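You operate a simulated robot arm through the tools that you are given. There is no shell and no other tool. Be economical: measure what you need, move in short steps, check, and stop when the job is done.

The job below is to be done with a simulated robot arm. You get a single attempt, and the scene is never put back.

JOB
Put things in order on the top of the fold table. At the end: the yellow ppm meter is in the brown small carton; the new white cartridge stands where the silver rivet die nine stood; the silver rivet die nine stands where the blue nozzle two (marked "2") stood; the blue nozzle two stands where the yellow ppm meter stood; whatever was shut is shut again. Leave all else as you found it, and nothing knocked over.

It is judged by the outcome, as a careful person would: the job done as asked, and still so three seconds after it is handed in. It fails if anything else is knocked over, pushed out of place, dropped, spilled or broken. Flat cloth is picked up by pressing the open fingertips on it (5 to 10 N) and closing them slowly along it; thin cloth reads only 2 to 8 mm in the jaws.

ROBOT AND FRAMES
A 7-joint arm with a two-finger parallel gripper, fixed in place. Base frame: the origin is at the foot of the arm, x ahead of it, y to its left, z up; the work surface is at about z = 0. Readings come in mm, rad, newtons and seconds.
With the tool pointing down near the work surface it reaches from about 220 to 580 mm from the base axis. Its first joint turns from -1.152 to 1.152 rad. Payload 2.5 kg.
The TCP is the grasp point between the finger pads, 23 mm short of the fingertips. In the tool frame z runs along the fingers and y along their closing line. Largest opening 94 mm; finger width 38, thickness 10; the body of the gripper, 54 by 96 mm, starts 39 mm behind the TCP.
Orientation is told as [roll, pitch, yaw] about the base's x, y, z axes, in that order, counted from this pose: with the fingers straight down and closing along the base's y, the tool's x points along the base's -x, its y along +y and its z along -z.

CONTROLS
- The arm moves only by the tool arm_command. Its argument "motion" is a list of rows, each a list of 7 numbers: the shift along the base's x, y, z in units of 200 mm (1.0 is 200 mm), then the turn, a rotation vector about the base's x, y, z in units of 120 degrees (1.0 is 120 degrees), then the gripper command, from -1 (shut) to 1 (fully open), values between in proportion. In form: [[x, y, z, ax, ay, az, hand], ...]. A call has 1 to 8 rows; each row is the pose to reach, as a shift and turn from the pose commanded when the call began. A call with a number of a shift or a turn outside -1 to 1 is refused whole. Each row takes 0.2 s and may step no farther than 50 mm and 0.15 rad from the row before; otherwise, or with a gripper value out of range, the whole call is refused. A pose out of reach is approached as far as the arm can. The call stops where the force on the tool passes 40 N (or 10 N more than at its start, if that is more) or the arm is blocked; 0.2 s more then pass. The fingers move at their own pace (about 108 mm/s each) and stop on an object; they squeeze with about 44 N. The grip force told is the motor's: it shows also when the fingers shut on nothing. Time passes only in rows, and 0.2 s behind the last, so rows that repeat a pose let the fingers close. It gives the time, the measured TCP pose, the force on the tool (base axes), the opening and the grip force at its end, in the units of the frame above (readings bear some noise), with the torque about the TCP (base axes, N m) and any sound that the robot's microphone picked up, and new pictures: "show" is both (left out), scene, wrist or none.
- Cameras (640 x 400 px; columns grow to the right, rows downward): "scene" is fixed at [135.9, -425.6, 535.1]; the picture's right is [0.63, -0.78, 0.00], its down [-0.51, -0.41, -0.76] and it looks along [0.59, 0.47, -0.65] (base axes); focal length 220 px, centre (320, 200). "wrist" rides on the gripper at [86, 16, -74] in the tool frame; the picture's right is [-0.18, 0.98, 0.00], its down [-0.58, -0.11, -0.81] and it looks along [-0.79, -0.15, 0.59] (tool axes); focal length 243 px, centre (320, 200). There is no depth. A picture from a camera that has moved, and an enlarged one, comes with that camera's place and axes in the base frame and with its lens.
- zoom(camera, box): a new picture of the part [left, top, right, bottom] of that camera's present view, enlarged. It takes no simulated time.
- close_job(): hands the job in; it is judged then, once.

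Go step by step. Nothing tells you positions but the pictures and the camera data: compare them with the known pose of the tool, close in by small moves and look again before you grip or let go. The budget is 120 turns and 200 pictures, counting those below and the enlarged ones. Unless the task says otherwise, let go and move clear before handing in.

The tools are called after "Call:" by a JSON object that holds its "method" and its "body". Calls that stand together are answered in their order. arm_command: Moves the arm, as the interface text tells. Its arguments: {"type":"object","properties":{"motion":{"type":"array","items":{"type":"array","items":{"type":"number"}}},"show":{"type":"string","enum":["both","scene","wrist","none"]}},"required":["motion"]} The other tools are called the same way: zoom (camera, box) takes an enlarged picture of a part of a camera's view; close_job () hands the job in.

At the start:

```text
clock: 0.0
eef_pos: [232.6, -280.6, 380.7]
tcp_rot: [-0.001, 0.001, -0.002]
contact_force: [0.1, 0.5, -0.5]
wrist_torque: [0.02, 0.03, 0.0]
finger_gap: 94.0
finger_force: 0.1
```

scene: 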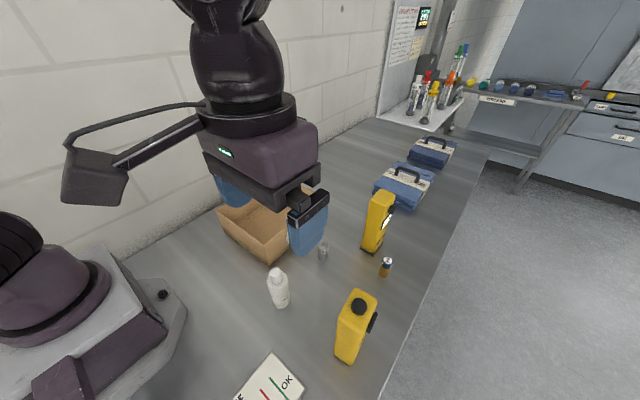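
wrist: 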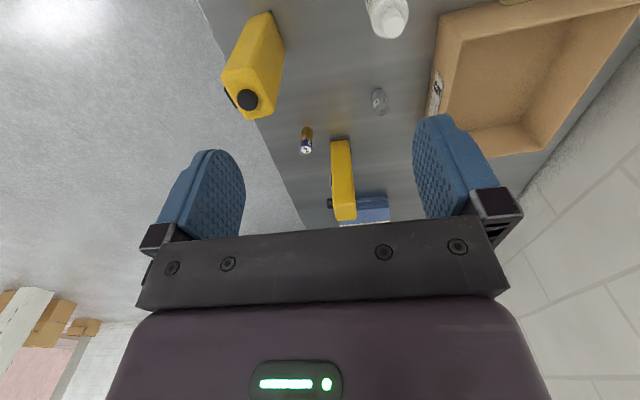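

I see two yellow devices, a white bottle, a small silver item, a small blue/brown item, an open carton and two blue cases. I'll enlarge the pictures to identify them.

Call:
{"method": "zoom", "body": {"camera": "scene", "box": [300, 180, 460, 280]}}

Call:
{"method": "zoom", "body": {"camera": "scene", "box": [220, 250, 420, 400]}}

Call:
{"method": "zoom", "body": {"camera": "wrist", "box": [200, 0, 440, 150]}}

Call:
{"method": "zoom", "body": {"camera": "scene", "box": [360, 0, 520, 220]}}

```text
4.00 times, centred on (380, 230) of scene
camera zoom: at [135.9, -425.6, 535.1], right [0.63, -0.78, 0.0], down [-0.51, -0.41, -0.76], along [0.59, 0.47, -0.65], focal length 880 px, centre (80, 80)
```

zoom: 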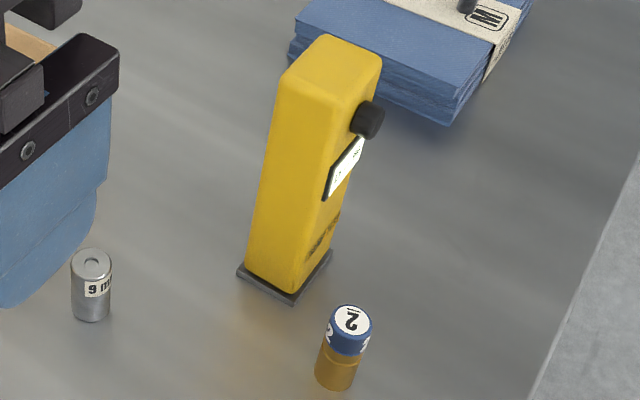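

```text
2.67 times, centred on (320, 325) of scene
camera zoom: at [135.9, -425.6, 535.1], right [0.63, -0.78, 0.0], down [-0.51, -0.41, -0.76], along [0.59, 0.47, -0.65], focal length 587 px, centre (320, -133)
```

zoom: 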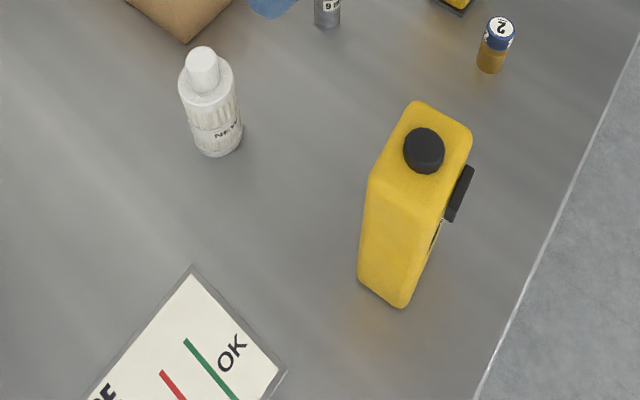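

```text
2.67 times, centred on (320, 75) of wrist
camera zoom: at [146.4, -266.0, 455.0], right [0.18, 0.98, 0.0], down [0.58, -0.11, 0.81], along [0.79, -0.15, -0.59], focal length 647 px, centre (320, 533)
```

zoom: 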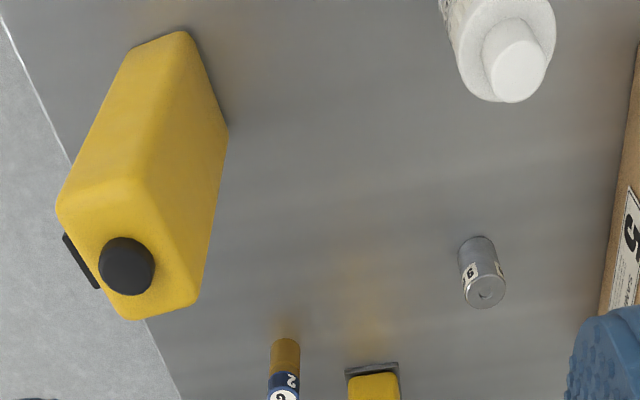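

```text
1.82 times, centred on (440, 110) of scene
camera zoom: at [135.9, -425.6, 535.1], right [0.63, -0.78, 0.0], down [-0.51, -0.41, -0.76], along [0.59, 0.47, -0.65], focal length 400 px, centre (102, 364)
```

zoom: 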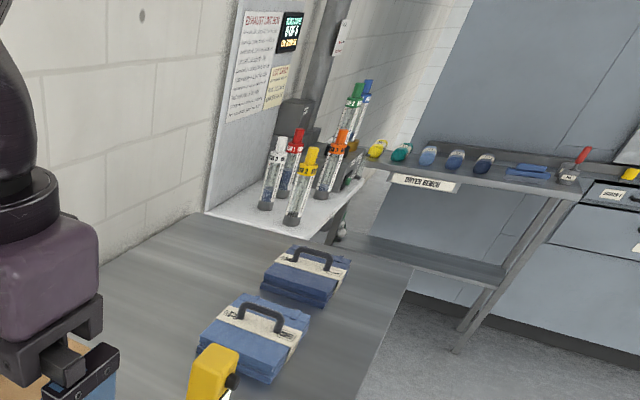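

I need to find out which yellow device is the ppm meter, so I'll read their labels and the carton's.

Call:
{"method": "zoom", "body": {"camera": "scene", "box": [360, 185, 408, 215]}}

Call:
{"method": "zoom", "body": {"camera": "scene", "box": [360, 215, 408, 255]}}

Call:
{"method": "zoom", "body": {"camera": "scene", "box": [330, 280, 394, 370]}}

Call:
{"method": "zoom", "body": {"camera": "wrist", "box": [290, 110, 400, 230]}}

```text
13.33 times, centred on (384, 200) of scene
camera zoom: at [135.9, -425.6, 535.1], right [0.63, -0.78, 0.0], down [-0.51, -0.41, -0.76], along [0.59, 0.47, -0.65], focal length 2934 px, centre (-533, 200)
```

zoom: 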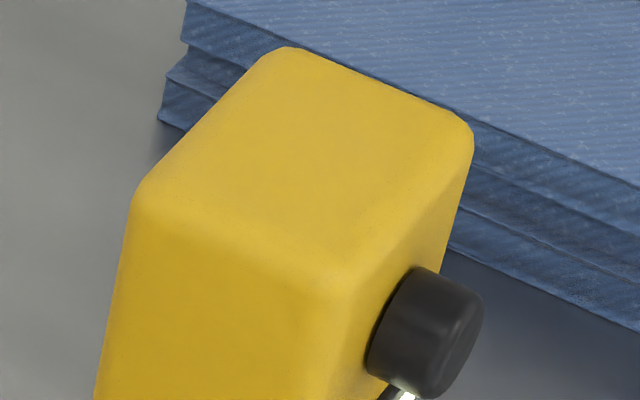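

```text
10.00 times, centred on (384, 235) of scene
camera zoom: at [135.9, -425.6, 535.1], right [0.63, -0.78, 0.0], down [-0.51, -0.41, -0.76], along [0.59, 0.47, -0.65], focal length 2201 px, centre (-320, -150)
```

zoom: 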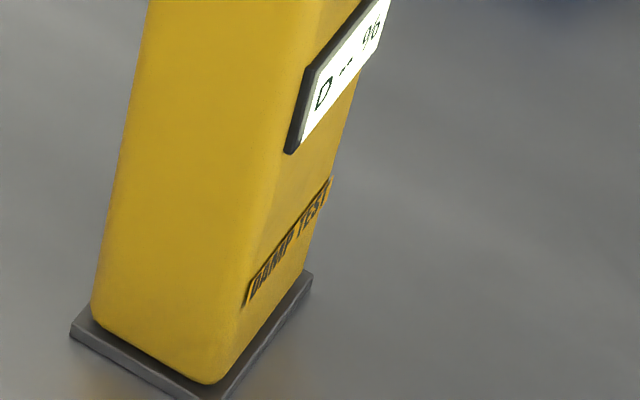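

```text
4.44 times, centred on (362, 325) of scene
camera zoom: at [135.9, -425.6, 535.1], right [0.63, -0.78, 0.0], down [-0.51, -0.41, -0.76], along [0.59, 0.47, -0.65], focal length 978 px, centre (133, -356)
```

zoom: 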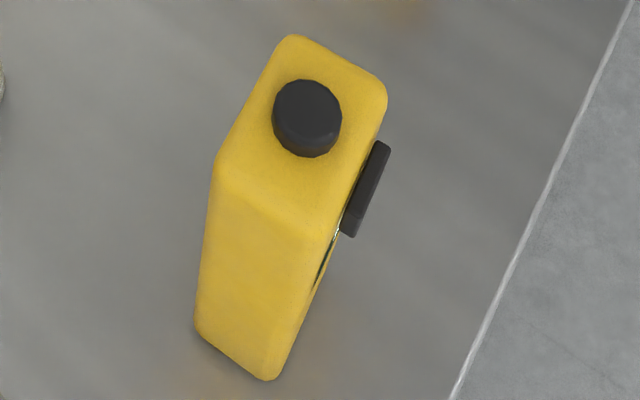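

```text
3.33 times, centred on (345, 170) of wrist
camera zoom: at [146.4, -266.0, 455.0], right [0.18, 0.98, 0.0], down [0.58, -0.11, 0.81], along [0.79, -0.15, -0.59], focal length 809 px, centre (237, 300)
```

zoom: 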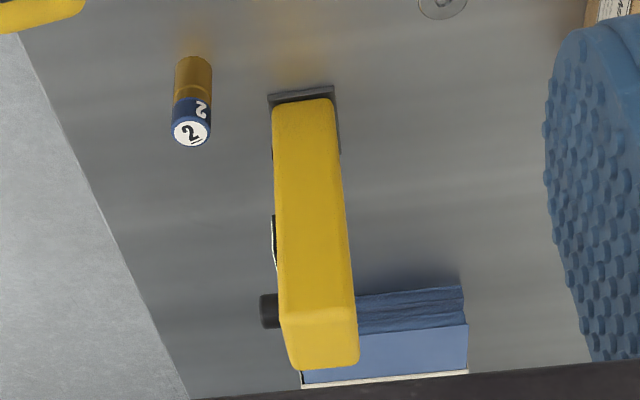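

The far yellow one is a "damp test" meter, so the near one at about (264, -388) should be the ppm meter. I'll move the gripper over it and look at it and the carton.

Call:
{"method": "arm_command", "body": {"motion": [[0.0, -0.18, 0, 0, 0, 0, 1], [0.0, -0.36, 0, 0, 0, 0, 1], [0.0, -0.53, 0, 0, 0, 0, 1], [0.0, -0.53, 0, 0, 0, 0, 1]]}}

```text
clock: 1.0
eef_pos: [232.1, -388.5, 380.5]
tcp_rot: [0.0, 0.0, -0.001]
contact_force: [-0.4, -0.9, -0.9]
wrist_torque: [0.0, 0.0, 0.02]
finger_gap: 93.9
finger_force: 0.0
camera wrist: at [146.3, -373.1, 455.0], right [0.18, 0.98, 0.0], down [0.58, -0.11, 0.81], along [0.79, -0.15, -0.59], focal length 243 px, centre (320, 200)
```

scene: 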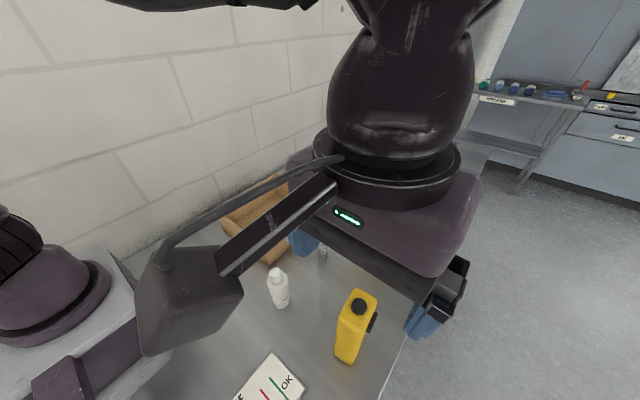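
wrist: 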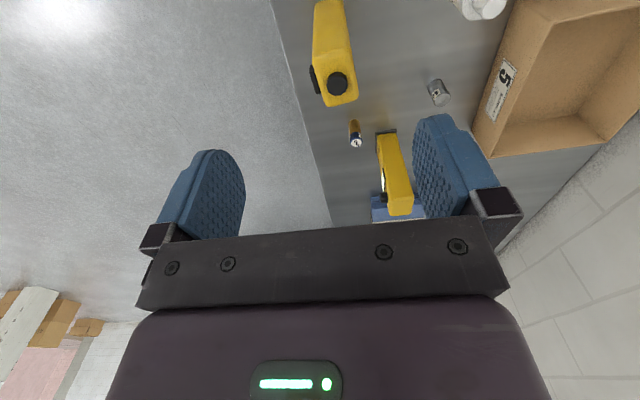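

The geometry agrees: the near meter's top is about (259, -379, 195). I'll zoom on the meter and the carton for size and orientation.

Call:
{"method": "zoom", "body": {"camera": "wrist", "box": [260, 0, 420, 120]}}

Call:
{"method": "zoom", "body": {"camera": "wrist", "box": [400, 0, 640, 170]}}

```text
3.33 times, centred on (340, 60) of wrist
camera zoom: at [146.3, -373.1, 455.0], right [0.18, 0.98, 0.0], down [0.58, -0.11, 0.81], along [0.79, -0.15, -0.59], focal length 809 px, centre (253, 667)
```

zoom: 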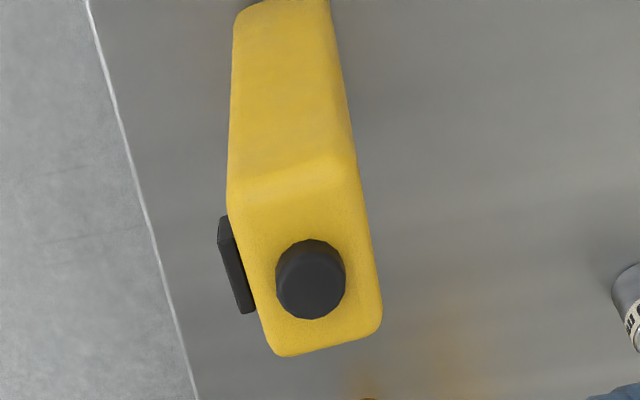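

```text
2.35 times, centred on (520, 85) of wrist
camera zoom: at [146.3, -373.1, 455.0], right [0.18, 0.98, 0.0], down [0.58, -0.11, 0.81], along [0.79, -0.15, -0.59], focal length 571 px, centre (-151, 471)
```

zoom: 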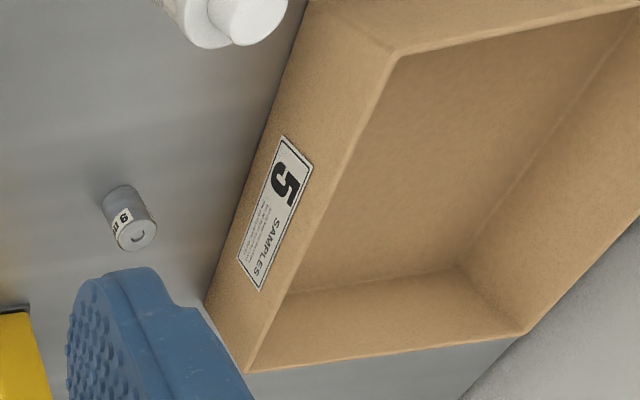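

The carton is open, marked "5 SAMPLES", and spans about x 312–548, y −105–110, 90 mm high. I'll turn the gripper about 96° so it closes on the plain faces of the meter, which also lets the wrist camera read the meter's front.

Call:
{"method": "arm_command", "body": {"motion": [[0.05, 0.01, 0, 0, 0, 0.067, 1], [0.1, 0.02, 0, 0, 0, 0.134, 1], [0.15, 0.03, 0, 0, 0, 0.2, 1], [0.2, 0.04, 0, 0, 0, 0.267, 1], [0.25, 0.042, 0, 0, 0, 0.334, 1], [0.25, 0.042, 0, 0, 0, 0.4, 1], [0.25, 0.042, 0, 0, 0, 0.467, 1], [0.25, 0.042, 0, 0, 0, 0.534, 1]], "show": "none"}}

Call:
{"method": "arm_command", "body": {"motion": [[0, 0, 0, 0, 0, 0.067, 1], [0, 0, 0, 0, 0, 0.134, 1], [0, 0, 0, 0, 0, 0.2, 1], [0, 0, 0, 0, 0, 0.266, 1], [0, 0, 0, 0, 0, 0.266, 1]]}}

```text
clock: 2.8
eef_pos: [283.0, -378.9, 380.6]
tcp_rot: [-0.001, -0.001, 1.121]
contact_force: [0.2, 0.3, -0.8]
wrist_torque: [-0.02, -0.01, 0.02]
finger_gap: 94.2
finger_force: 0.0
```

```text
clock: 4.0
eef_pos: [282.4, -379.4, 380.7]
tcp_rot: [0.0, 0.001, 1.677]
contact_force: [0.0, 0.8, 0.0]
wrist_torque: [0.01, -0.01, 0.0]
finger_gap: 93.8
finger_force: 0.2
camera wrist: at [275.8, -467.4, 454.9], right [-1.0, 0.08, 0.0], down [0.05, 0.59, 0.81], along [0.06, 0.8, -0.59], focal length 243 px, centre (320, 200)
```

scene: 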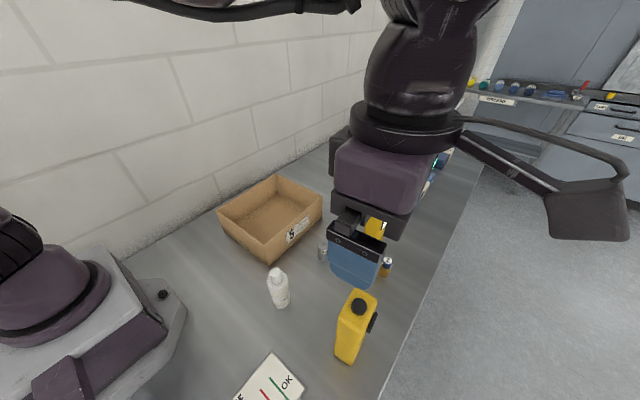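
wrist: 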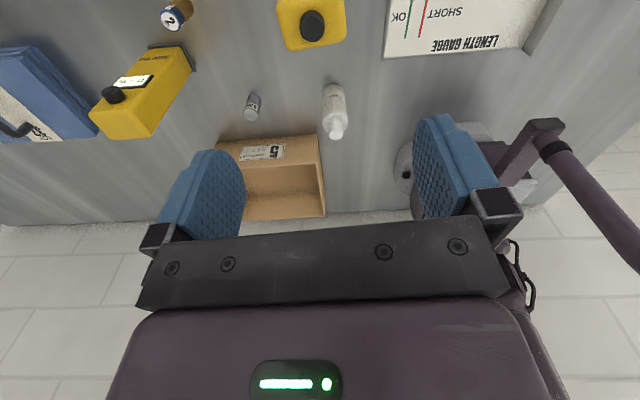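

The carton is empty. Now I check the meter's front and its alignment.

Call:
{"method": "zoom", "body": {"camera": "wrist", "box": [250, 0, 370, 70]}}

Call:
{"method": "zoom", "body": {"camera": "wrist", "box": [80, 0, 360, 175]}}

```text
5.33 times, centred on (310, 35) of wrist
camera zoom: at [275.8, -467.4, 454.9], right [-1.0, 0.08, 0.0], down [0.05, 0.59, 0.81], along [0.06, 0.8, -0.59], focal length 1294 px, centre (373, 1080)
```

zoom: 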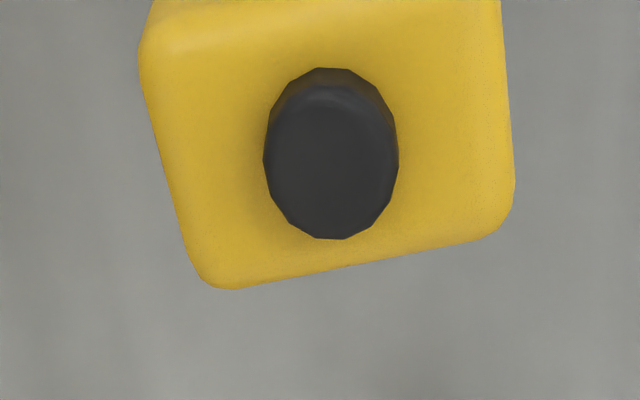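

```text
2.29 times, centred on (220, 88) of wrist
camera zoom: at [275.8, -467.4, 454.9], right [-1.0, 0.08, 0.0], down [0.05, 0.59, 0.81], along [0.06, 0.8, -0.59], focal length 555 px, centre (549, 457)
```

zoom: 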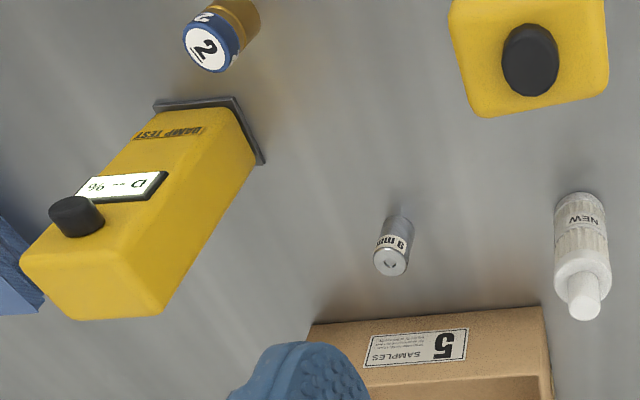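

The damp tester is confirmed as the other device, so the near one is the ppm meter, centred at about (289.5, −381) with its knob top near z = 189. I'll descend partway and check.

Call:
{"method": "arm_command", "body": {"motion": [[0.035, -0.008, -0.2, 0, 0, 0, 1], [0.035, -0.008, -0.4, 0, 0, 0, 1], [0.035, -0.008, -0.6, 0, 0, 0, 1], [0.035, -0.008, -0.75, 0, 0, 0, 1], [0.035, -0.008, -0.75, 0, 0, 0, 1]]}}

```text
clock: 5.2
eef_pos: [289.2, -382.0, 229.5]
tcp_rot: [-0.001, 0.0, 1.676]
contact_force: [0.6, 0.4, 0.0]
wrist_torque: [-0.01, 0.0, 0.0]
finger_gap: 93.8
finger_force: 0.0
camera wrist: at [283.3, -469.4, 303.9], right [-1.0, 0.08, 0.0], down [0.05, 0.59, 0.81], along [0.07, 0.8, -0.59], focal length 243 px, centre (320, 200)
```

scene: 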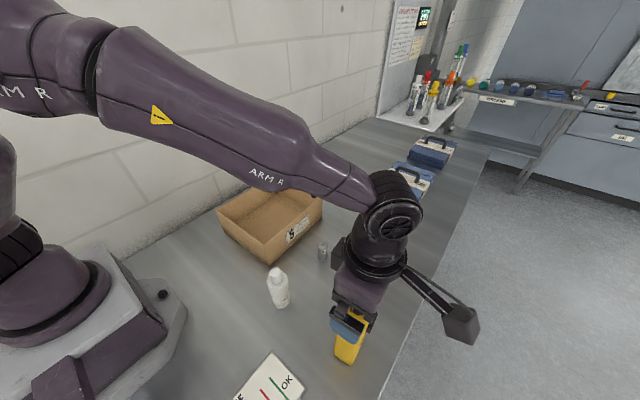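
wrist: 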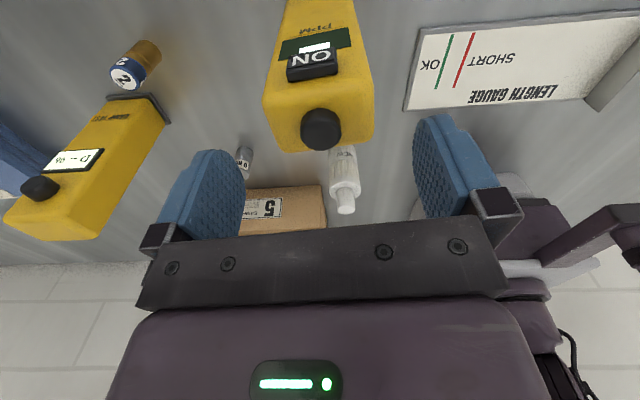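

The front reads "PPM", so this is the right meter and it is centred. I'll descend to z ≈ 165 and close.

Call:
{"method": "arm_command", "body": {"motion": [[0, 0, -0.16, 0, 0, 0, 1], [0, 0, -0.32, 0, 0, 0, 1], [0, 0, -0.32, 0, 0, 0, 1]]}}

```text
clock: 6.0
eef_pos: [289.2, -380.6, 166.5]
tcp_rot: [-0.001, 0.001, 1.674]
contact_force: [-0.3, -0.5, -0.6]
wrist_torque: [0.02, 0.01, -0.01]
finger_gap: 94.0
finger_force: 0.0
camera wrist: at [283.0, -469.1, 240.0], right [-1.0, 0.08, 0.0], down [0.05, 0.59, 0.81], along [0.07, 0.8, -0.59], focal length 243 px, centre (320, 200)
```

scene: 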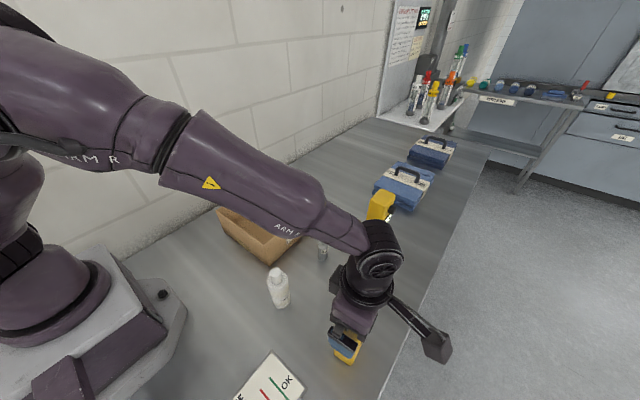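
wrist: 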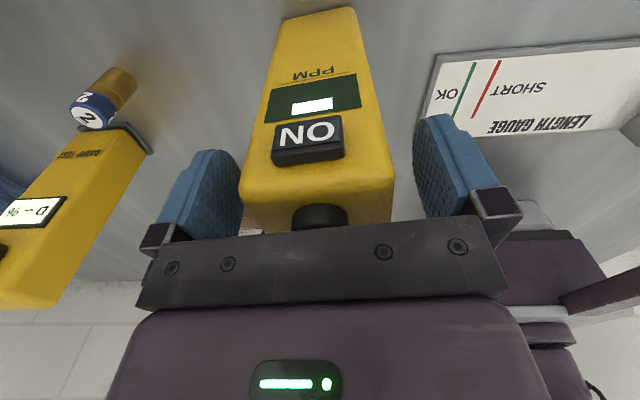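

All clear around the meter, and its foot centre measures about (289, −381). Closing the fingers.

Call:
{"method": "arm_command", "body": {"motion": [[0, 0, 0, 0, 0, 0, 0.4], [0, 0, 0, 0, 0, 0, 0], [0, 0, 0, 0, 0, 0, -1], [0, 0, 0, 0, 0, 0, -1], [0, 0, 0, 0, 0, 0, -1]], "show": "wrist"}}

```text
clock: 7.2
eef_pos: [289.7, -381.0, 166.4]
tcp_rot: [0.0, 0.0, 1.675]
contact_force: [0.1, 0.3, -0.1]
wrist_torque: [0.0, 0.01, -0.01]
finger_gap: 63.7
finger_force: 43.7
camera wrist: at [283.0, -469.1, 240.1], right [-1.0, 0.08, 0.0], down [0.05, 0.59, 0.81], along [0.06, 0.8, -0.59], focal length 243 px, centre (320, 200)
```

wrist: 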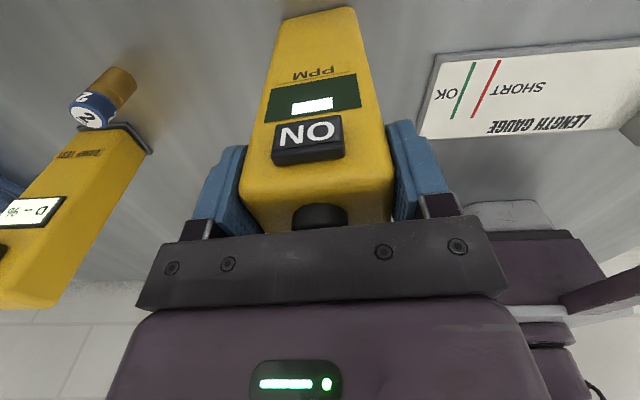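

The meter is held at 63.7 mm. I lift it 170 mm and start toward the carton.

Call:
{"method": "arm_command", "body": {"motion": [[0, 0, 0.1, 0, 0, 0, -1], [0, 0, 0.3, 0, 0, 0, -1], [0, 0, 0.5, 0, 0, 0, -1], [0, 0, 0.7, 0, 0, 0, -1], [0, 0, 0.9, 0, 0, 0, -1], [0, 0, 0.9, 0, 0, 0, -1]]}}

Call:
{"method": "arm_command", "body": {"motion": [[0.05, 0.15, 0, 0, 0, 0, -1], [0.1, 0.33, 0, 0, 0, 0, -1], [0.15, 0.51, 0, 0, 0, 0, -1], [0.2, 0.69, 0, 0, 0, 0, -1], [0.25, 0.87, 0, 0, 0, 0, -1], [0.3, 1.0, 0, 0, 0, 0, -1], [0.3, 1.0, 0, 0, 0, 0, -1]]}}

```text
clock: 8.6
eef_pos: [288.5, -382.4, 347.1]
tcp_rot: [-0.001, -0.001, 1.675]
contact_force: [-0.4, -1.0, -2.9]
wrist_torque: [0.02, 0.0, -0.02]
finger_gap: 63.8
finger_force: 44.2
camera wrist: at [282.1, -470.0, 421.1], right [-1.0, 0.08, 0.0], down [0.05, 0.59, 0.81], along [0.06, 0.8, -0.59], focal length 243 px, centre (320, 200)
```

scene: 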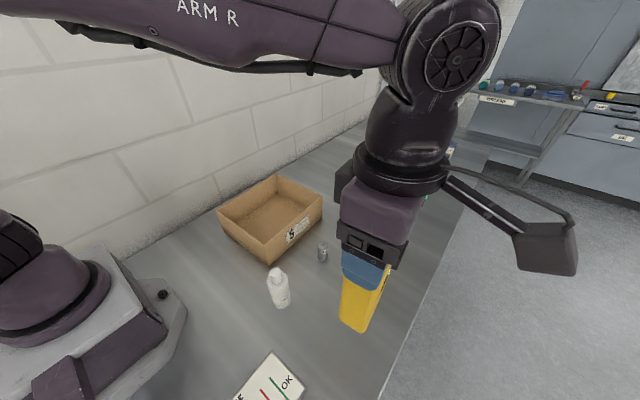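
wrist: 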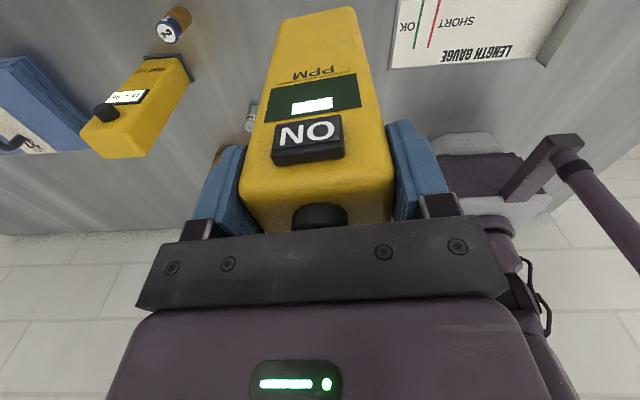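

```text
clock: 10.2
eef_pos: [349.7, -180.0, 345.7]
tcp_rot: [0.0, 0.0, 1.676]
contact_force: [-0.1, 0.5, -2.9]
wrist_torque: [0.02, 0.01, 0.0]
finger_gap: 63.5
finger_force: 43.9
camera wrist: at [342.8, -268.6, 420.1], right [-1.0, 0.08, 0.0], down [0.05, 0.59, 0.81], along [0.07, 0.8, -0.59], focal length 243 px, centre (320, 200)
```

scene: 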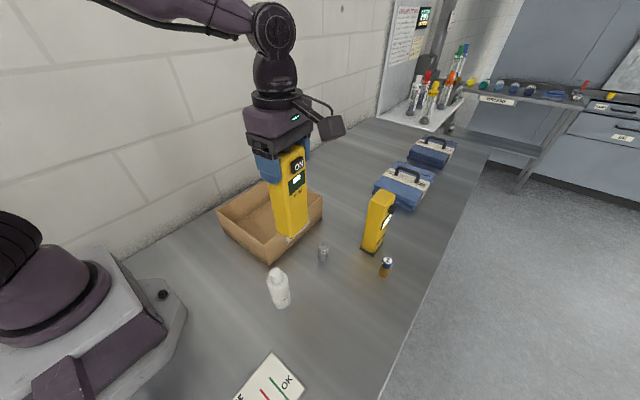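
wrist: 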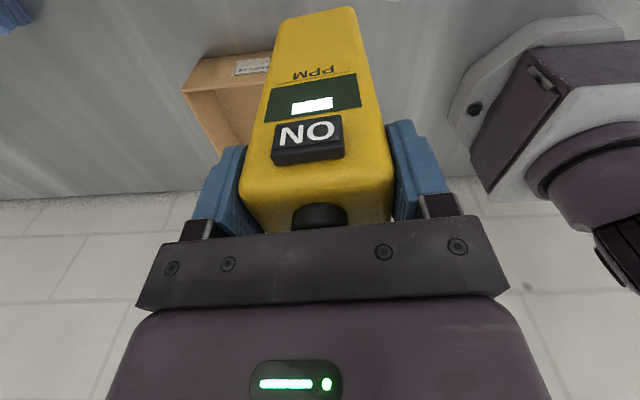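

The carton centre measures about (430, −8). I move the meter over (415, −10) at this height.

Call:
{"method": "arm_command", "body": {"motion": [[0.06, 0.17, 0, 0, 0, 0, -1], [0.12, 0.35, 0, 0, 0, 0, -1], [0.19, 0.53, 0, 0, 0, 0, -1], [0.26, 0.7, 0, 0, 0, 0, -1], [0.32, 0.85, 0, 0, 0, 0, -1], [0.32, 0.85, 0, 0, 0, 0, -1]]}}

```text
clock: 11.6
eef_pos: [414.6, -9.5, 347.9]
tcp_rot: [0.0, 0.001, 1.676]
contact_force: [0.1, -0.4, -2.3]
wrist_torque: [-0.02, -0.02, 0.03]
finger_gap: 63.8
finger_force: 44.1
camera wrist: at [407.3, -98.2, 421.3], right [-1.0, 0.08, 0.0], down [0.05, 0.59, 0.81], along [0.07, 0.8, -0.59], focal length 243 px, centre (320, 200)
```

scene: 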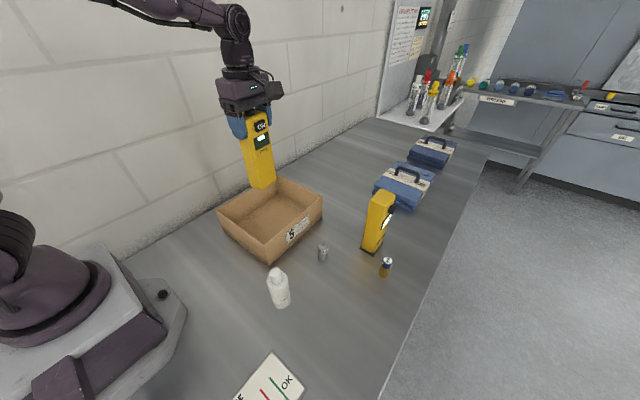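
wrist: 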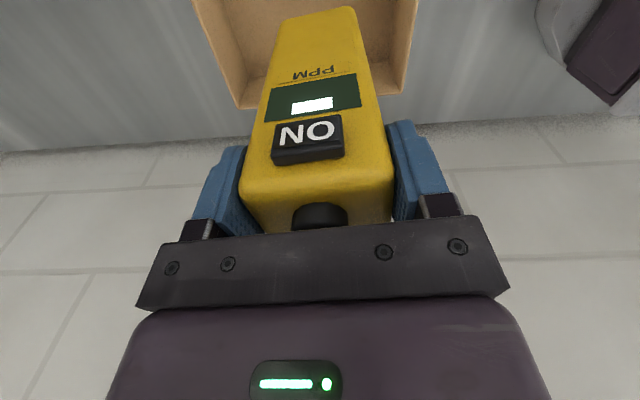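

The meter hangs above the carton interior with its foot at about z ≈ 181. I lower it to just above the floor.

Call:
{"method": "arm_command", "body": {"motion": [[0, 0, -0.2, 0, 0, 0, -1], [0, 0, -0.42, 0, 0, 0, -1], [0, 0, -0.62, 0, 0, 0, -1], [0, 0, -0.76, 0, 0, 0, -1], [0, 0, -0.84, 0, 0, 0, -1], [0, 0, -0.84, 0, 0, 0, -1]]}}

```text
clock: 13.0
eef_pos: [413.6, -12.3, 179.3]
tcp_rot: [0.0, 0.001, 1.676]
contact_force: [0.3, 0.2, -3.0]
wrist_torque: [0.01, 0.0, 0.01]
finger_gap: 63.5
finger_force: 44.1
camera wrist: at [407.5, -99.4, 252.8], right [-1.0, 0.08, 0.0], down [0.05, 0.59, 0.81], along [0.06, 0.8, -0.59], focal length 243 px, centre (320, 200)
```

scene: 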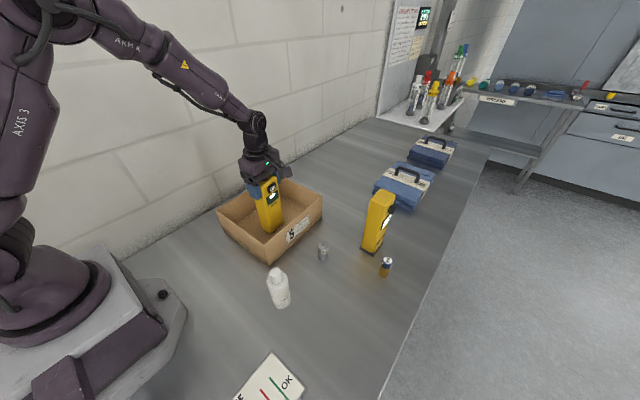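
wrist: 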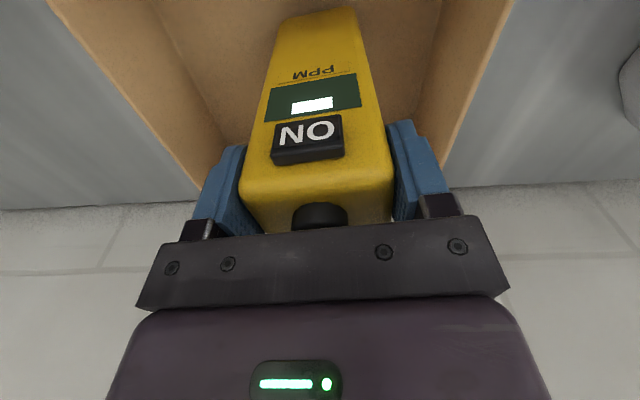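

The foot is well inside the walls and about 10 mm up. I'll lower it in small steps to find the floor.

Call:
{"method": "arm_command", "body": {"motion": [[0, 0, -0.01, 0, 0, 0, -1], [0, 0, -0.02, 0, 0, 0, -1], [0, 0, -0.03, 0, 0, 0, -1], [0, 0, -0.03, 0, 0, 0, -1]], "show": "none"}}

Call:
{"method": "arm_command", "body": {"motion": [[0, 0, -0.005, 0, 0, 0, -1], [0, 0, -0.01, 0, 0, 0, -1], [0, 0, -0.01, 0, 0, 0, -1]], "show": "none"}}

```text
clock: 14.0
eef_pos: [414.2, -11.6, 171.6]
tcp_rot: [0.001, 0.002, 1.675]
contact_force: [0.4, 0.7, -2.2]
wrist_torque: [-0.02, -0.01, 0.0]
finger_gap: 63.7
finger_force: 43.3
```

```text
clock: 14.8
eef_pos: [412.6, -11.7, 171.6]
tcp_rot: [-0.001, 0.001, 1.674]
contact_force: [-6.4, 1.2, 20.2]
wrist_torque: [0.16, 1.11, -0.02]
finger_gap: 63.9
finger_force: 44.0
```

The foot touched the carton floor at z ≈ 171.6. I'll relieve the force slightly, open gently and rise.

Call:
{"method": "arm_command", "body": {"motion": [[0, 0, 0.006, 0, 0, 0, -1], [0, 0, 0.006, 0, 0, 0, -1], [0, 0, 0.006, 0, 0, 0, 0.45], [0, 0, 0.006, 0, 0, 0, 0.7], [0, 0, 0.006, 0, 0, 0, 0.9], [0, 0, 0.006, 0, 0, 0, 0.9]]}}

```text
clock: 16.2
eef_pos: [415.1, -10.6, 171.4]
tcp_rot: [0.001, 0.001, 1.676]
contact_force: [-0.2, -0.4, -0.4]
wrist_torque: [0.02, 0.02, 0.0]
finger_gap: 89.5
finger_force: 0.1
camera wrist: at [407.4, -99.5, 246.3], right [-1.0, 0.08, 0.0], down [0.05, 0.59, 0.81], along [0.07, 0.8, -0.59], focal length 243 px, centre (320, 200)
```

scene: 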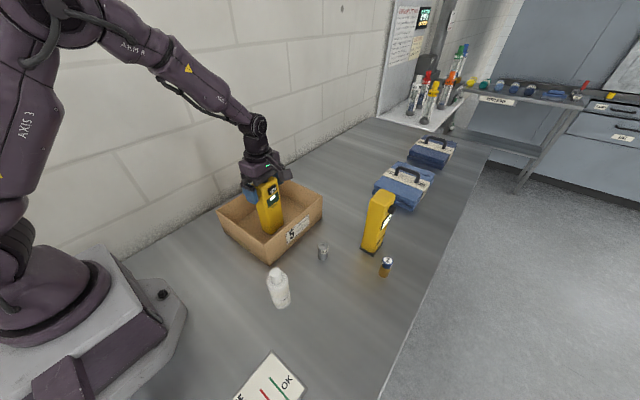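
wrist: 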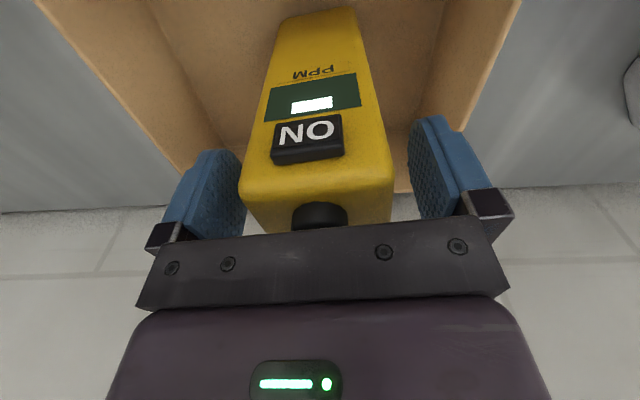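

The meter stands free in the carton. I rise clear and then travel toward the nozzle, turning to yaw ≈ 51° so that the gripper's narrow side faces the damp tester.

Call:
{"method": "arm_command", "body": {"motion": [[0, 0, 0.1, 0, 0, 0, 0.9], [0, 0, 0.3, 0, 0, 0, 0.9], [0, 0, 0.52, 0, 0, 0, 0.9], [0, 0, 0.74, 0, 0, 0, 0.9], [0, 0, 0.85, 0, 0, 0, 0.9], [0, 0, 0.85, 0, 0, 0, 0.9]], "show": "none"}}

Call:
{"method": "arm_command", "body": {"motion": [[0, -0.15, 0, 0, 0, -0.06, 0.9], [0, -0.33, 0, 0, 0, -0.12, 0.9], [0, -0.5, 0, 0, 0, -0.18, 0.9], [0, -0.68, 0, 0, 0, -0.25, 0.9], [0, -0.86, 0, 0, 0, -0.31, 0.9], [0, -1.0, 0, 0, 0, -0.375, 0.9]], "show": "none"}}

Call:
{"method": "arm_command", "body": {"motion": [[0.05, -0.15, 0, 0, 0, 0, 0.9], [0.1, -0.3, 0, 0, 0, 0, 0.9], [0.15, -0.45, 0, 0, 0, 0, 0.9], [0.2, -0.6, 0, 0, 0, 0, 0.9], [0.2, -0.6, 0, 0, 0, 0, 0.9]]}}

```text
clock: 17.6
eef_pos: [414.1, -11.1, 342.0]
tcp_rot: [0.001, 0.0, 1.675]
contact_force: [0.3, 0.3, -0.7]
wrist_torque: [-0.02, -0.02, -0.02]
finger_gap: 89.2
finger_force: 0.1
```

```text
clock: 19.0
eef_pos: [414.5, -212.3, 342.4]
tcp_rot: [0.0, -0.001, 0.888]
contact_force: [0.1, -0.2, -0.4]
wrist_torque: [-0.02, 0.0, 0.01]
finger_gap: 89.3
finger_force: 0.0
```

```text
clock: 20.2
eef_pos: [453.2, -331.4, 341.1]
tcp_rot: [0.002, 0.001, 0.889]
contact_force: [-0.4, 0.0, 1.1]
wrist_torque: [0.01, -0.02, 0.02]
finger_gap: 89.2
finger_force: 0.0
camera wrist: at [386.4, -388.9, 415.2], right [-0.65, 0.76, 0.0], down [0.45, 0.38, 0.81], along [0.61, 0.52, -0.59], focal length 243 px, centre (320, 200)
```

scene: 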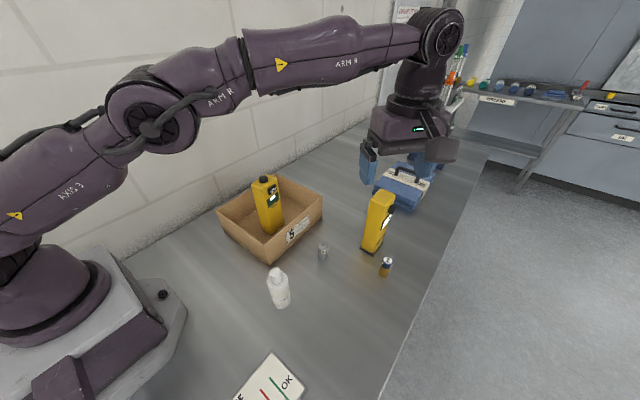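
wrist: 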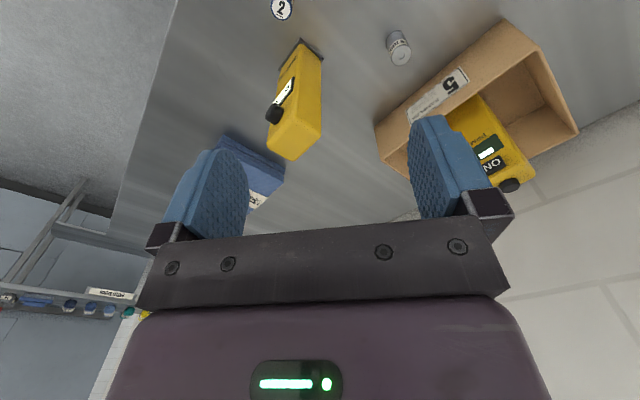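

The meter stands well in the carton. Now I zoom to locate the nozzle, the damp tester and the die precisely.

Call:
{"method": "zoom", "body": {"camera": "wrist", "box": [250, 0, 346, 60]}}

Call:
{"method": "zoom", "body": {"camera": "scene", "box": [352, 180, 416, 290]}}

Call:
{"method": "zoom", "body": {"camera": "wrist", "box": [360, 20, 440, 70]}}

Call:
{"method": "zoom", "body": {"camera": "scene", "box": [250, 235, 346, 315]}}

```text
6.67 times, centred on (298, 30) of wrist
camera zoom: at [386.4, -388.9, 415.2], right [-0.65, 0.76, 0.0], down [0.45, 0.38, 0.81], along [0.61, 0.52, -0.59], focal length 1618 px, centre (467, 1333)
```

zoom: 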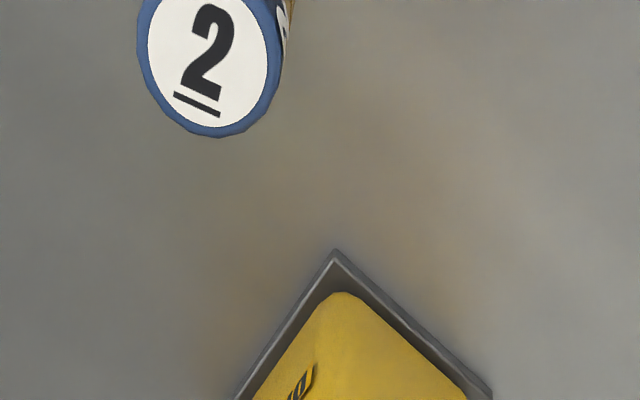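

```text
3.64 times, centred on (384, 235) of scene
camera zoom: at [135.9, -425.6, 535.1], right [0.63, -0.78, 0.0], down [-0.51, -0.41, -0.76], along [0.59, 0.47, -0.65], focal length 800 px, centre (87, 73)
```

zoom: 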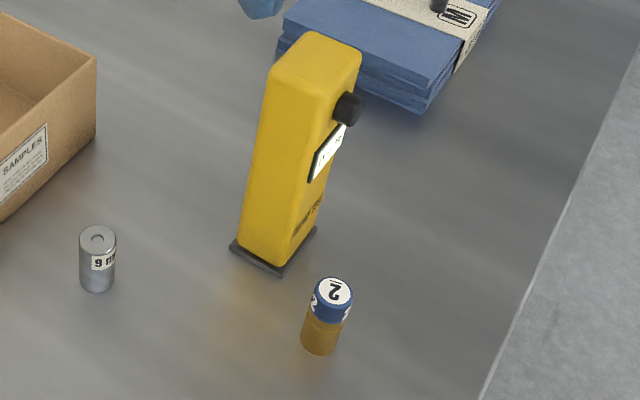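

```text
8.00 times, centred on (400, 45) of wrist
camera zoom: at [386.4, -388.9, 415.2], right [-0.65, 0.76, 0.0], down [0.45, 0.38, 0.81], along [0.61, 0.52, -0.59], focal length 1941 px, centre (-320, 1440)
```

zoom: 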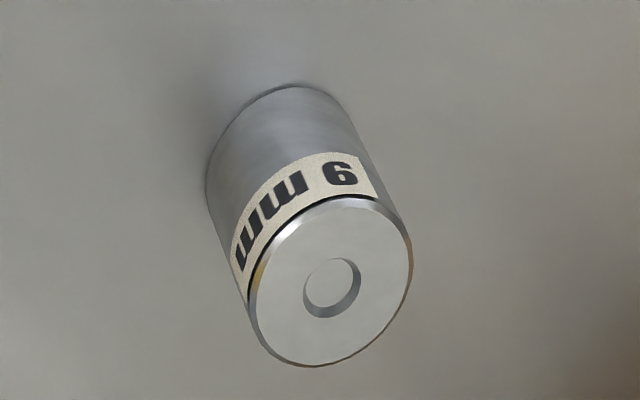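

```text
5.00 times, centred on (298, 275) of scene
camera zoom: at [135.9, -425.6, 535.1], right [0.63, -0.78, 0.0], down [-0.51, -0.41, -0.76], along [0.59, 0.47, -0.65], focal length 1100 px, centre (430, -175)
```

zoom: 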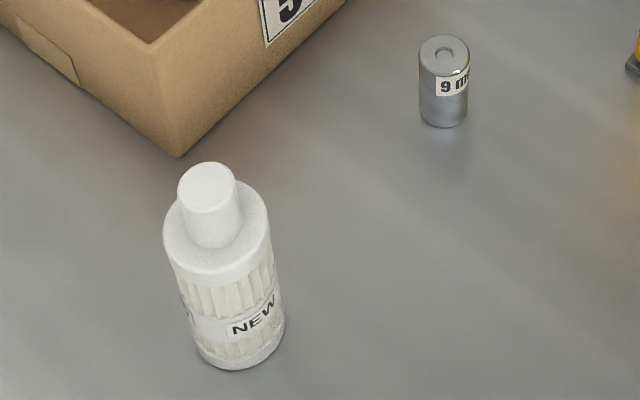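

The nozzle stands at about (490.5, −362), roughly 62 mm tall and 27 mm wide; the damp tester's nearest foot corner is (518, −316). I go above the nozzle at z ≈ 200 first and look.

Call:
{"method": "arm_command", "body": {"motion": [[0.09, -0.08, 0, 0, 0, 0, 0.35], [0.1865, -0.153, -0.1, 0, 0, 0, 0.35], [0.1865, -0.153, -0.3, 0, 0, 0, 0.35], [0.1865, -0.153, -0.5, 0, 0, 0, 0.35], [0.1865, -0.153, -0.7, 0, 0, 0, 0.35], [0.1865, -0.153, -0.7, 0, 0, 0, 0.35]]}}

```text
clock: 21.6
eef_pos: [483.8, -356.5, 201.4]
tcp_rot: [0.0, -0.001, 0.89]
contact_force: [-1.0, -0.3, 0.2]
wrist_torque: [-0.02, 0.03, 0.02]
finger_gap: 63.3
finger_force: 0.1
out of reach, approached as far as the arm can: row 1, 2, 3, 4, 5, 6
camera wrist: at [416.3, -412.9, 275.3], right [-0.65, 0.76, 0.0], down [0.45, 0.38, 0.81], along [0.61, 0.52, -0.59], focal length 243 px, centre (320, 200)
```

scene: 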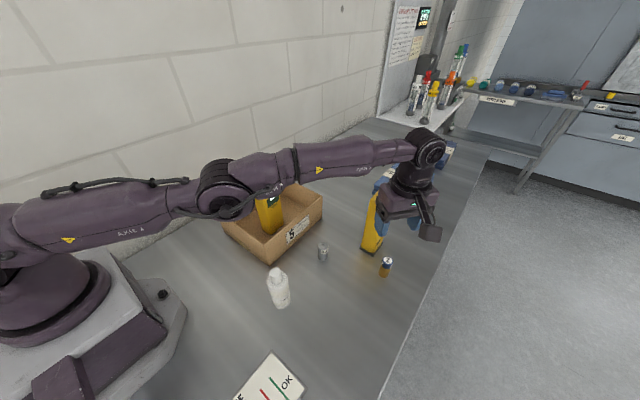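
wrist: 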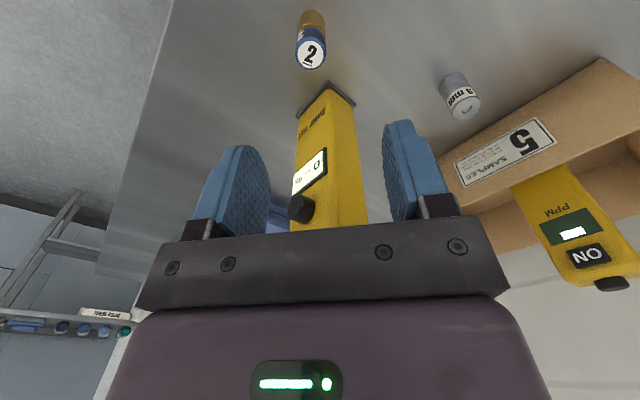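

The arm stops about 8 mm short at this height (r ≈ 601). I'll probe the reach lower down, still above the nozzle's top.

Call:
{"method": "arm_command", "body": {"motion": [[0, 0, -0.2, 0, 0, 0, 0.35], [0, 0, -0.4, 0, 0, 0, 0.35], [0, 0, -0.5, 0, 0, 0, 0.35], [0, 0, -0.5, 0, 0, 0, 0.35]]}}

```text
clock: 22.6
eef_pos: [483.5, -355.7, 100.1]
tcp_rot: [0.001, -0.001, 0.89]
contact_force: [0.3, -0.3, -0.2]
wrist_torque: [-0.02, 0.04, 0.01]
finger_gap: 63.5
finger_force: 0.1
camera wrist: at [416.5, -412.6, 175.3], right [-0.65, 0.76, 0.0], down [0.45, 0.38, 0.81], along [0.61, 0.52, -0.59], focal length 243 px, centre (320, 200)
```

scene: 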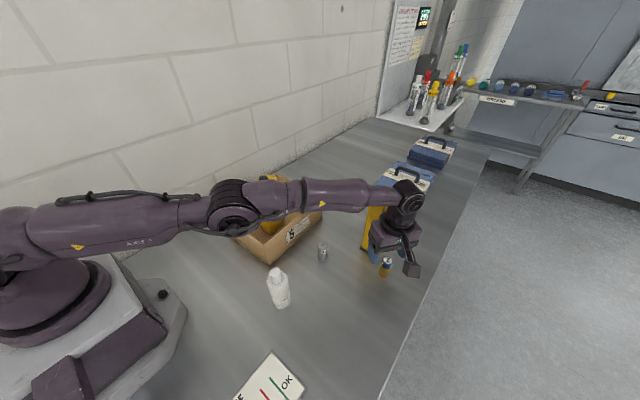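
wrist: 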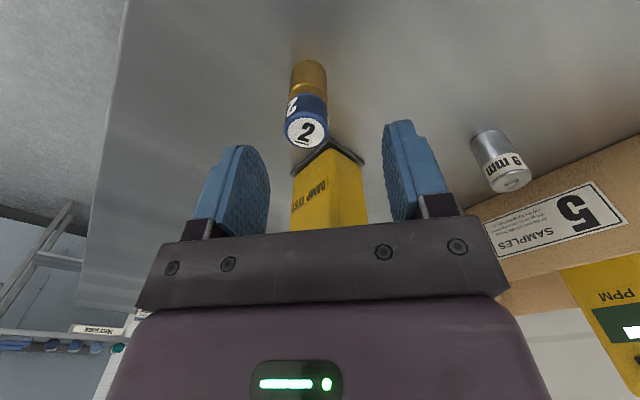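

The nozzle measures (490, −362) again. I ask for that spot at this height to see how far the arm gets.

Call:
{"method": "arm_command", "body": {"motion": [[0.033, -0.03, 0, 0, 0, 0, 0.35], [0.033, -0.03, 0, 0, 0, 0, 0.35]], "show": "none"}}

```text
clock: 23.2
eef_pos: [483.5, -355.2, 100.5]
tcp_rot: [0.0, -0.001, 0.891]
contact_force: [-0.5, 0.3, -0.3]
wrist_torque: [-0.01, 0.02, -0.01]
finger_gap: 63.7
finger_force: 0.0
out of reach, approached as far as the arm can: row 1, 2
```

The limit seems to be about r = 600. I'll test whether a small outward tilt extends it.

Call:
{"method": "arm_command", "body": {"motion": [[0, 0, 0, -0.03, -0.04, 0, 0.35], [0.033, -0.03, 0, -0.03, -0.04, 0, 0.35], [0.033, -0.03, 0, -0.03, -0.04, 0, 0.35]], "show": "none"}}

```text
clock: 24.0
eef_pos: [490.7, -360.3, 100.8]
tcp_rot: [-0.104, -0.003, 0.89]
contact_force: [0.3, 0.9, 0.0]
wrist_torque: [-0.02, -0.03, -0.01]
finger_gap: 63.6
finger_force: 0.1
```

A 6° tilt reaches it. I reduce the tilt to about 3.5° and descend around the nozzle, watching whether it stays in reach.

Call:
{"method": "arm_command", "body": {"motion": [[0, 0, 0, 0.0125, 0.0167, 0, 0.35], [0, 0, -0.1, 0.0125, 0.0167, 0, 0.35], [0, 0, -0.2, 0.0125, 0.0167, 0, 0.35], [0, 0, -0.24, 0.0125, 0.0167, 0, 0.35], [0, 0, -0.24, 0.0125, 0.0167, 0, 0.35]]}}

```text
clock: 25.2
eef_pos: [486.5, -358.0, 53.3]
tcp_rot: [-0.063, -0.002, 0.89]
contact_force: [0.0, 0.0, -0.4]
wrist_torque: [-0.02, 0.0, -0.02]
finger_gap: 63.6
finger_force: 0.1
out of reach, approached as far as the arm can: row 4, 5
camera wrist: at [416.4, -413.7, 126.5], right [-0.65, 0.76, -0.06], down [0.41, 0.41, 0.81], along [0.64, 0.5, -0.58], focal length 243 px, centre (320, 200)
```

scene: 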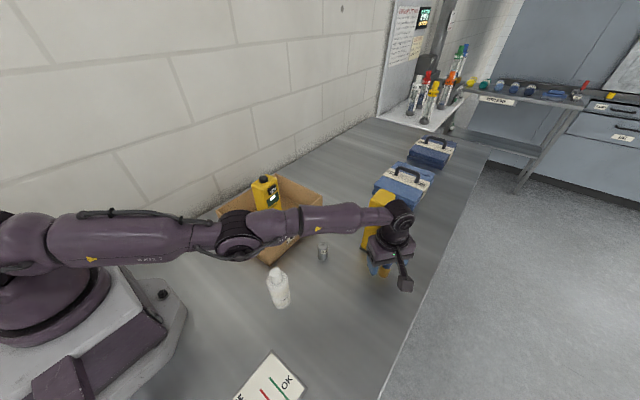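
wrist: 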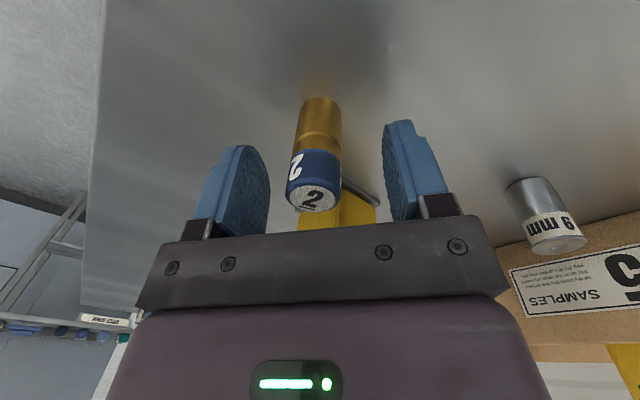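

I'm about 4–5 mm short radially here. I add 1.5° of tilt and shift outward.

Call:
{"method": "arm_command", "body": {"motion": [[0, 0, 0, -0.009, -0.012, 0, 0.35], [0.02, -0.019, 0, -0.009, -0.012, 0, 0.35], [0.02, -0.019, 0, -0.009, -0.012, 0, 0.35]]}}

Call:
{"method": "zoom", "body": {"camera": "wrist", "box": [180, 70, 460, 245]}}

```text
clock: 26.0
eef_pos: [492.0, -364.8, 53.8]
tcp_rot: [-0.094, -0.004, 0.889]
contact_force: [-0.2, 0.1, 0.4]
wrist_torque: [-0.02, 0.02, 0.02]
finger_gap: 63.3
finger_force: 0.0
out of reach, approached as far as the arm can: row 1
camera wrist: at [418.7, -416.6, 125.8], right [-0.64, 0.76, -0.09], down [0.39, 0.43, 0.81], along [0.66, 0.49, -0.57], focal length 243 px, centre (320, 200)
```

scene: 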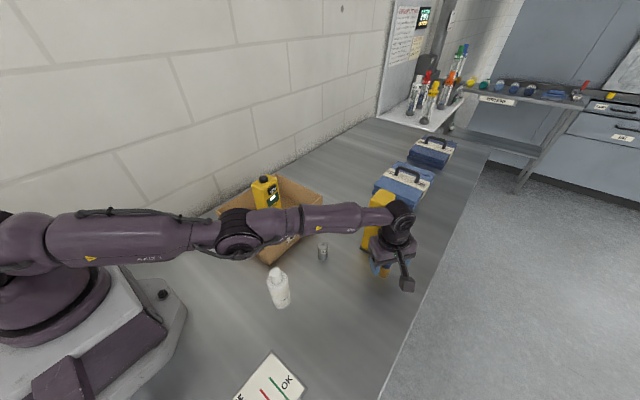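
wrist: 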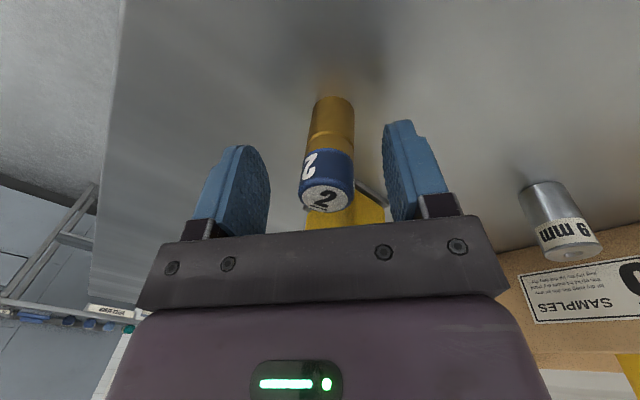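

```text
2.29 times, centred on (320, 158) of wrist
camera zoom: at [418.7, -416.6, 125.8], right [-0.64, 0.76, -0.09], down [0.39, 0.43, 0.81], along [0.66, 0.49, -0.57], focal length 555 px, centre (320, 297)
```

zoom: 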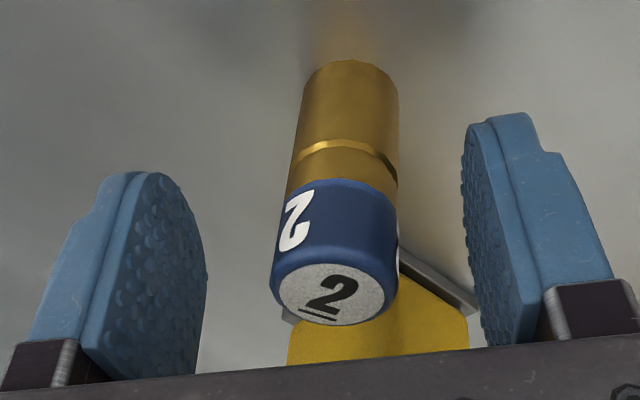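

The nozzle is centred between the pads. Closing in stages.

Call:
{"method": "arm_command", "body": {"motion": [[0, 0, 0, 0, 0, 0, 0], [0, 0, 0, 0, 0, 0, -0.3], [0, 0, 0, 0, 0, 0, -0.45], [0, 0, 0, 0, 0, 0, -1], [0, 0, 0, 0, 0, 0, -1], [0, 0, 0, 0, 0, 0, -1]]}}

```text
clock: 27.4
eef_pos: [489.6, -362.6, 53.7]
tcp_rot: [-0.096, -0.006, 0.89]
contact_force: [0.3, -0.3, 0.8]
wrist_torque: [-0.01, 0.02, 0.0]
finger_gap: 24.5
finger_force: 44.3
camera wrist: at [418.7, -416.5, 125.8], right [-0.64, 0.76, -0.09], down [0.39, 0.43, 0.81], along [0.66, 0.49, -0.57], focal length 243 px, centre (320, 200)
```

scene: 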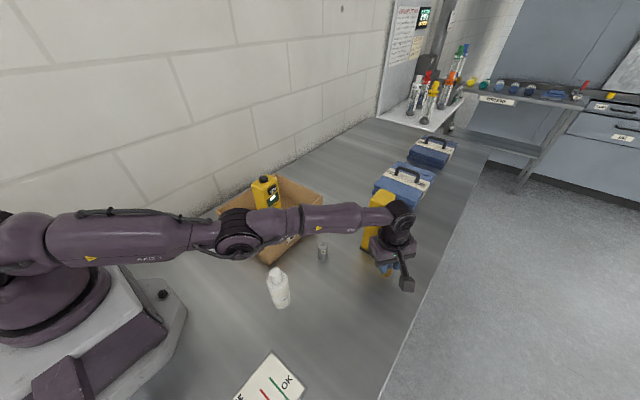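
wrist: 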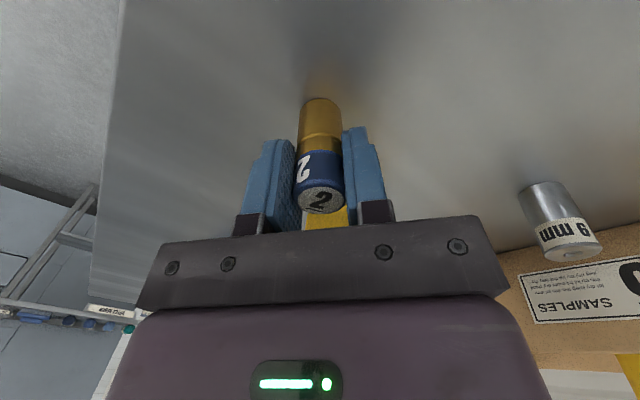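

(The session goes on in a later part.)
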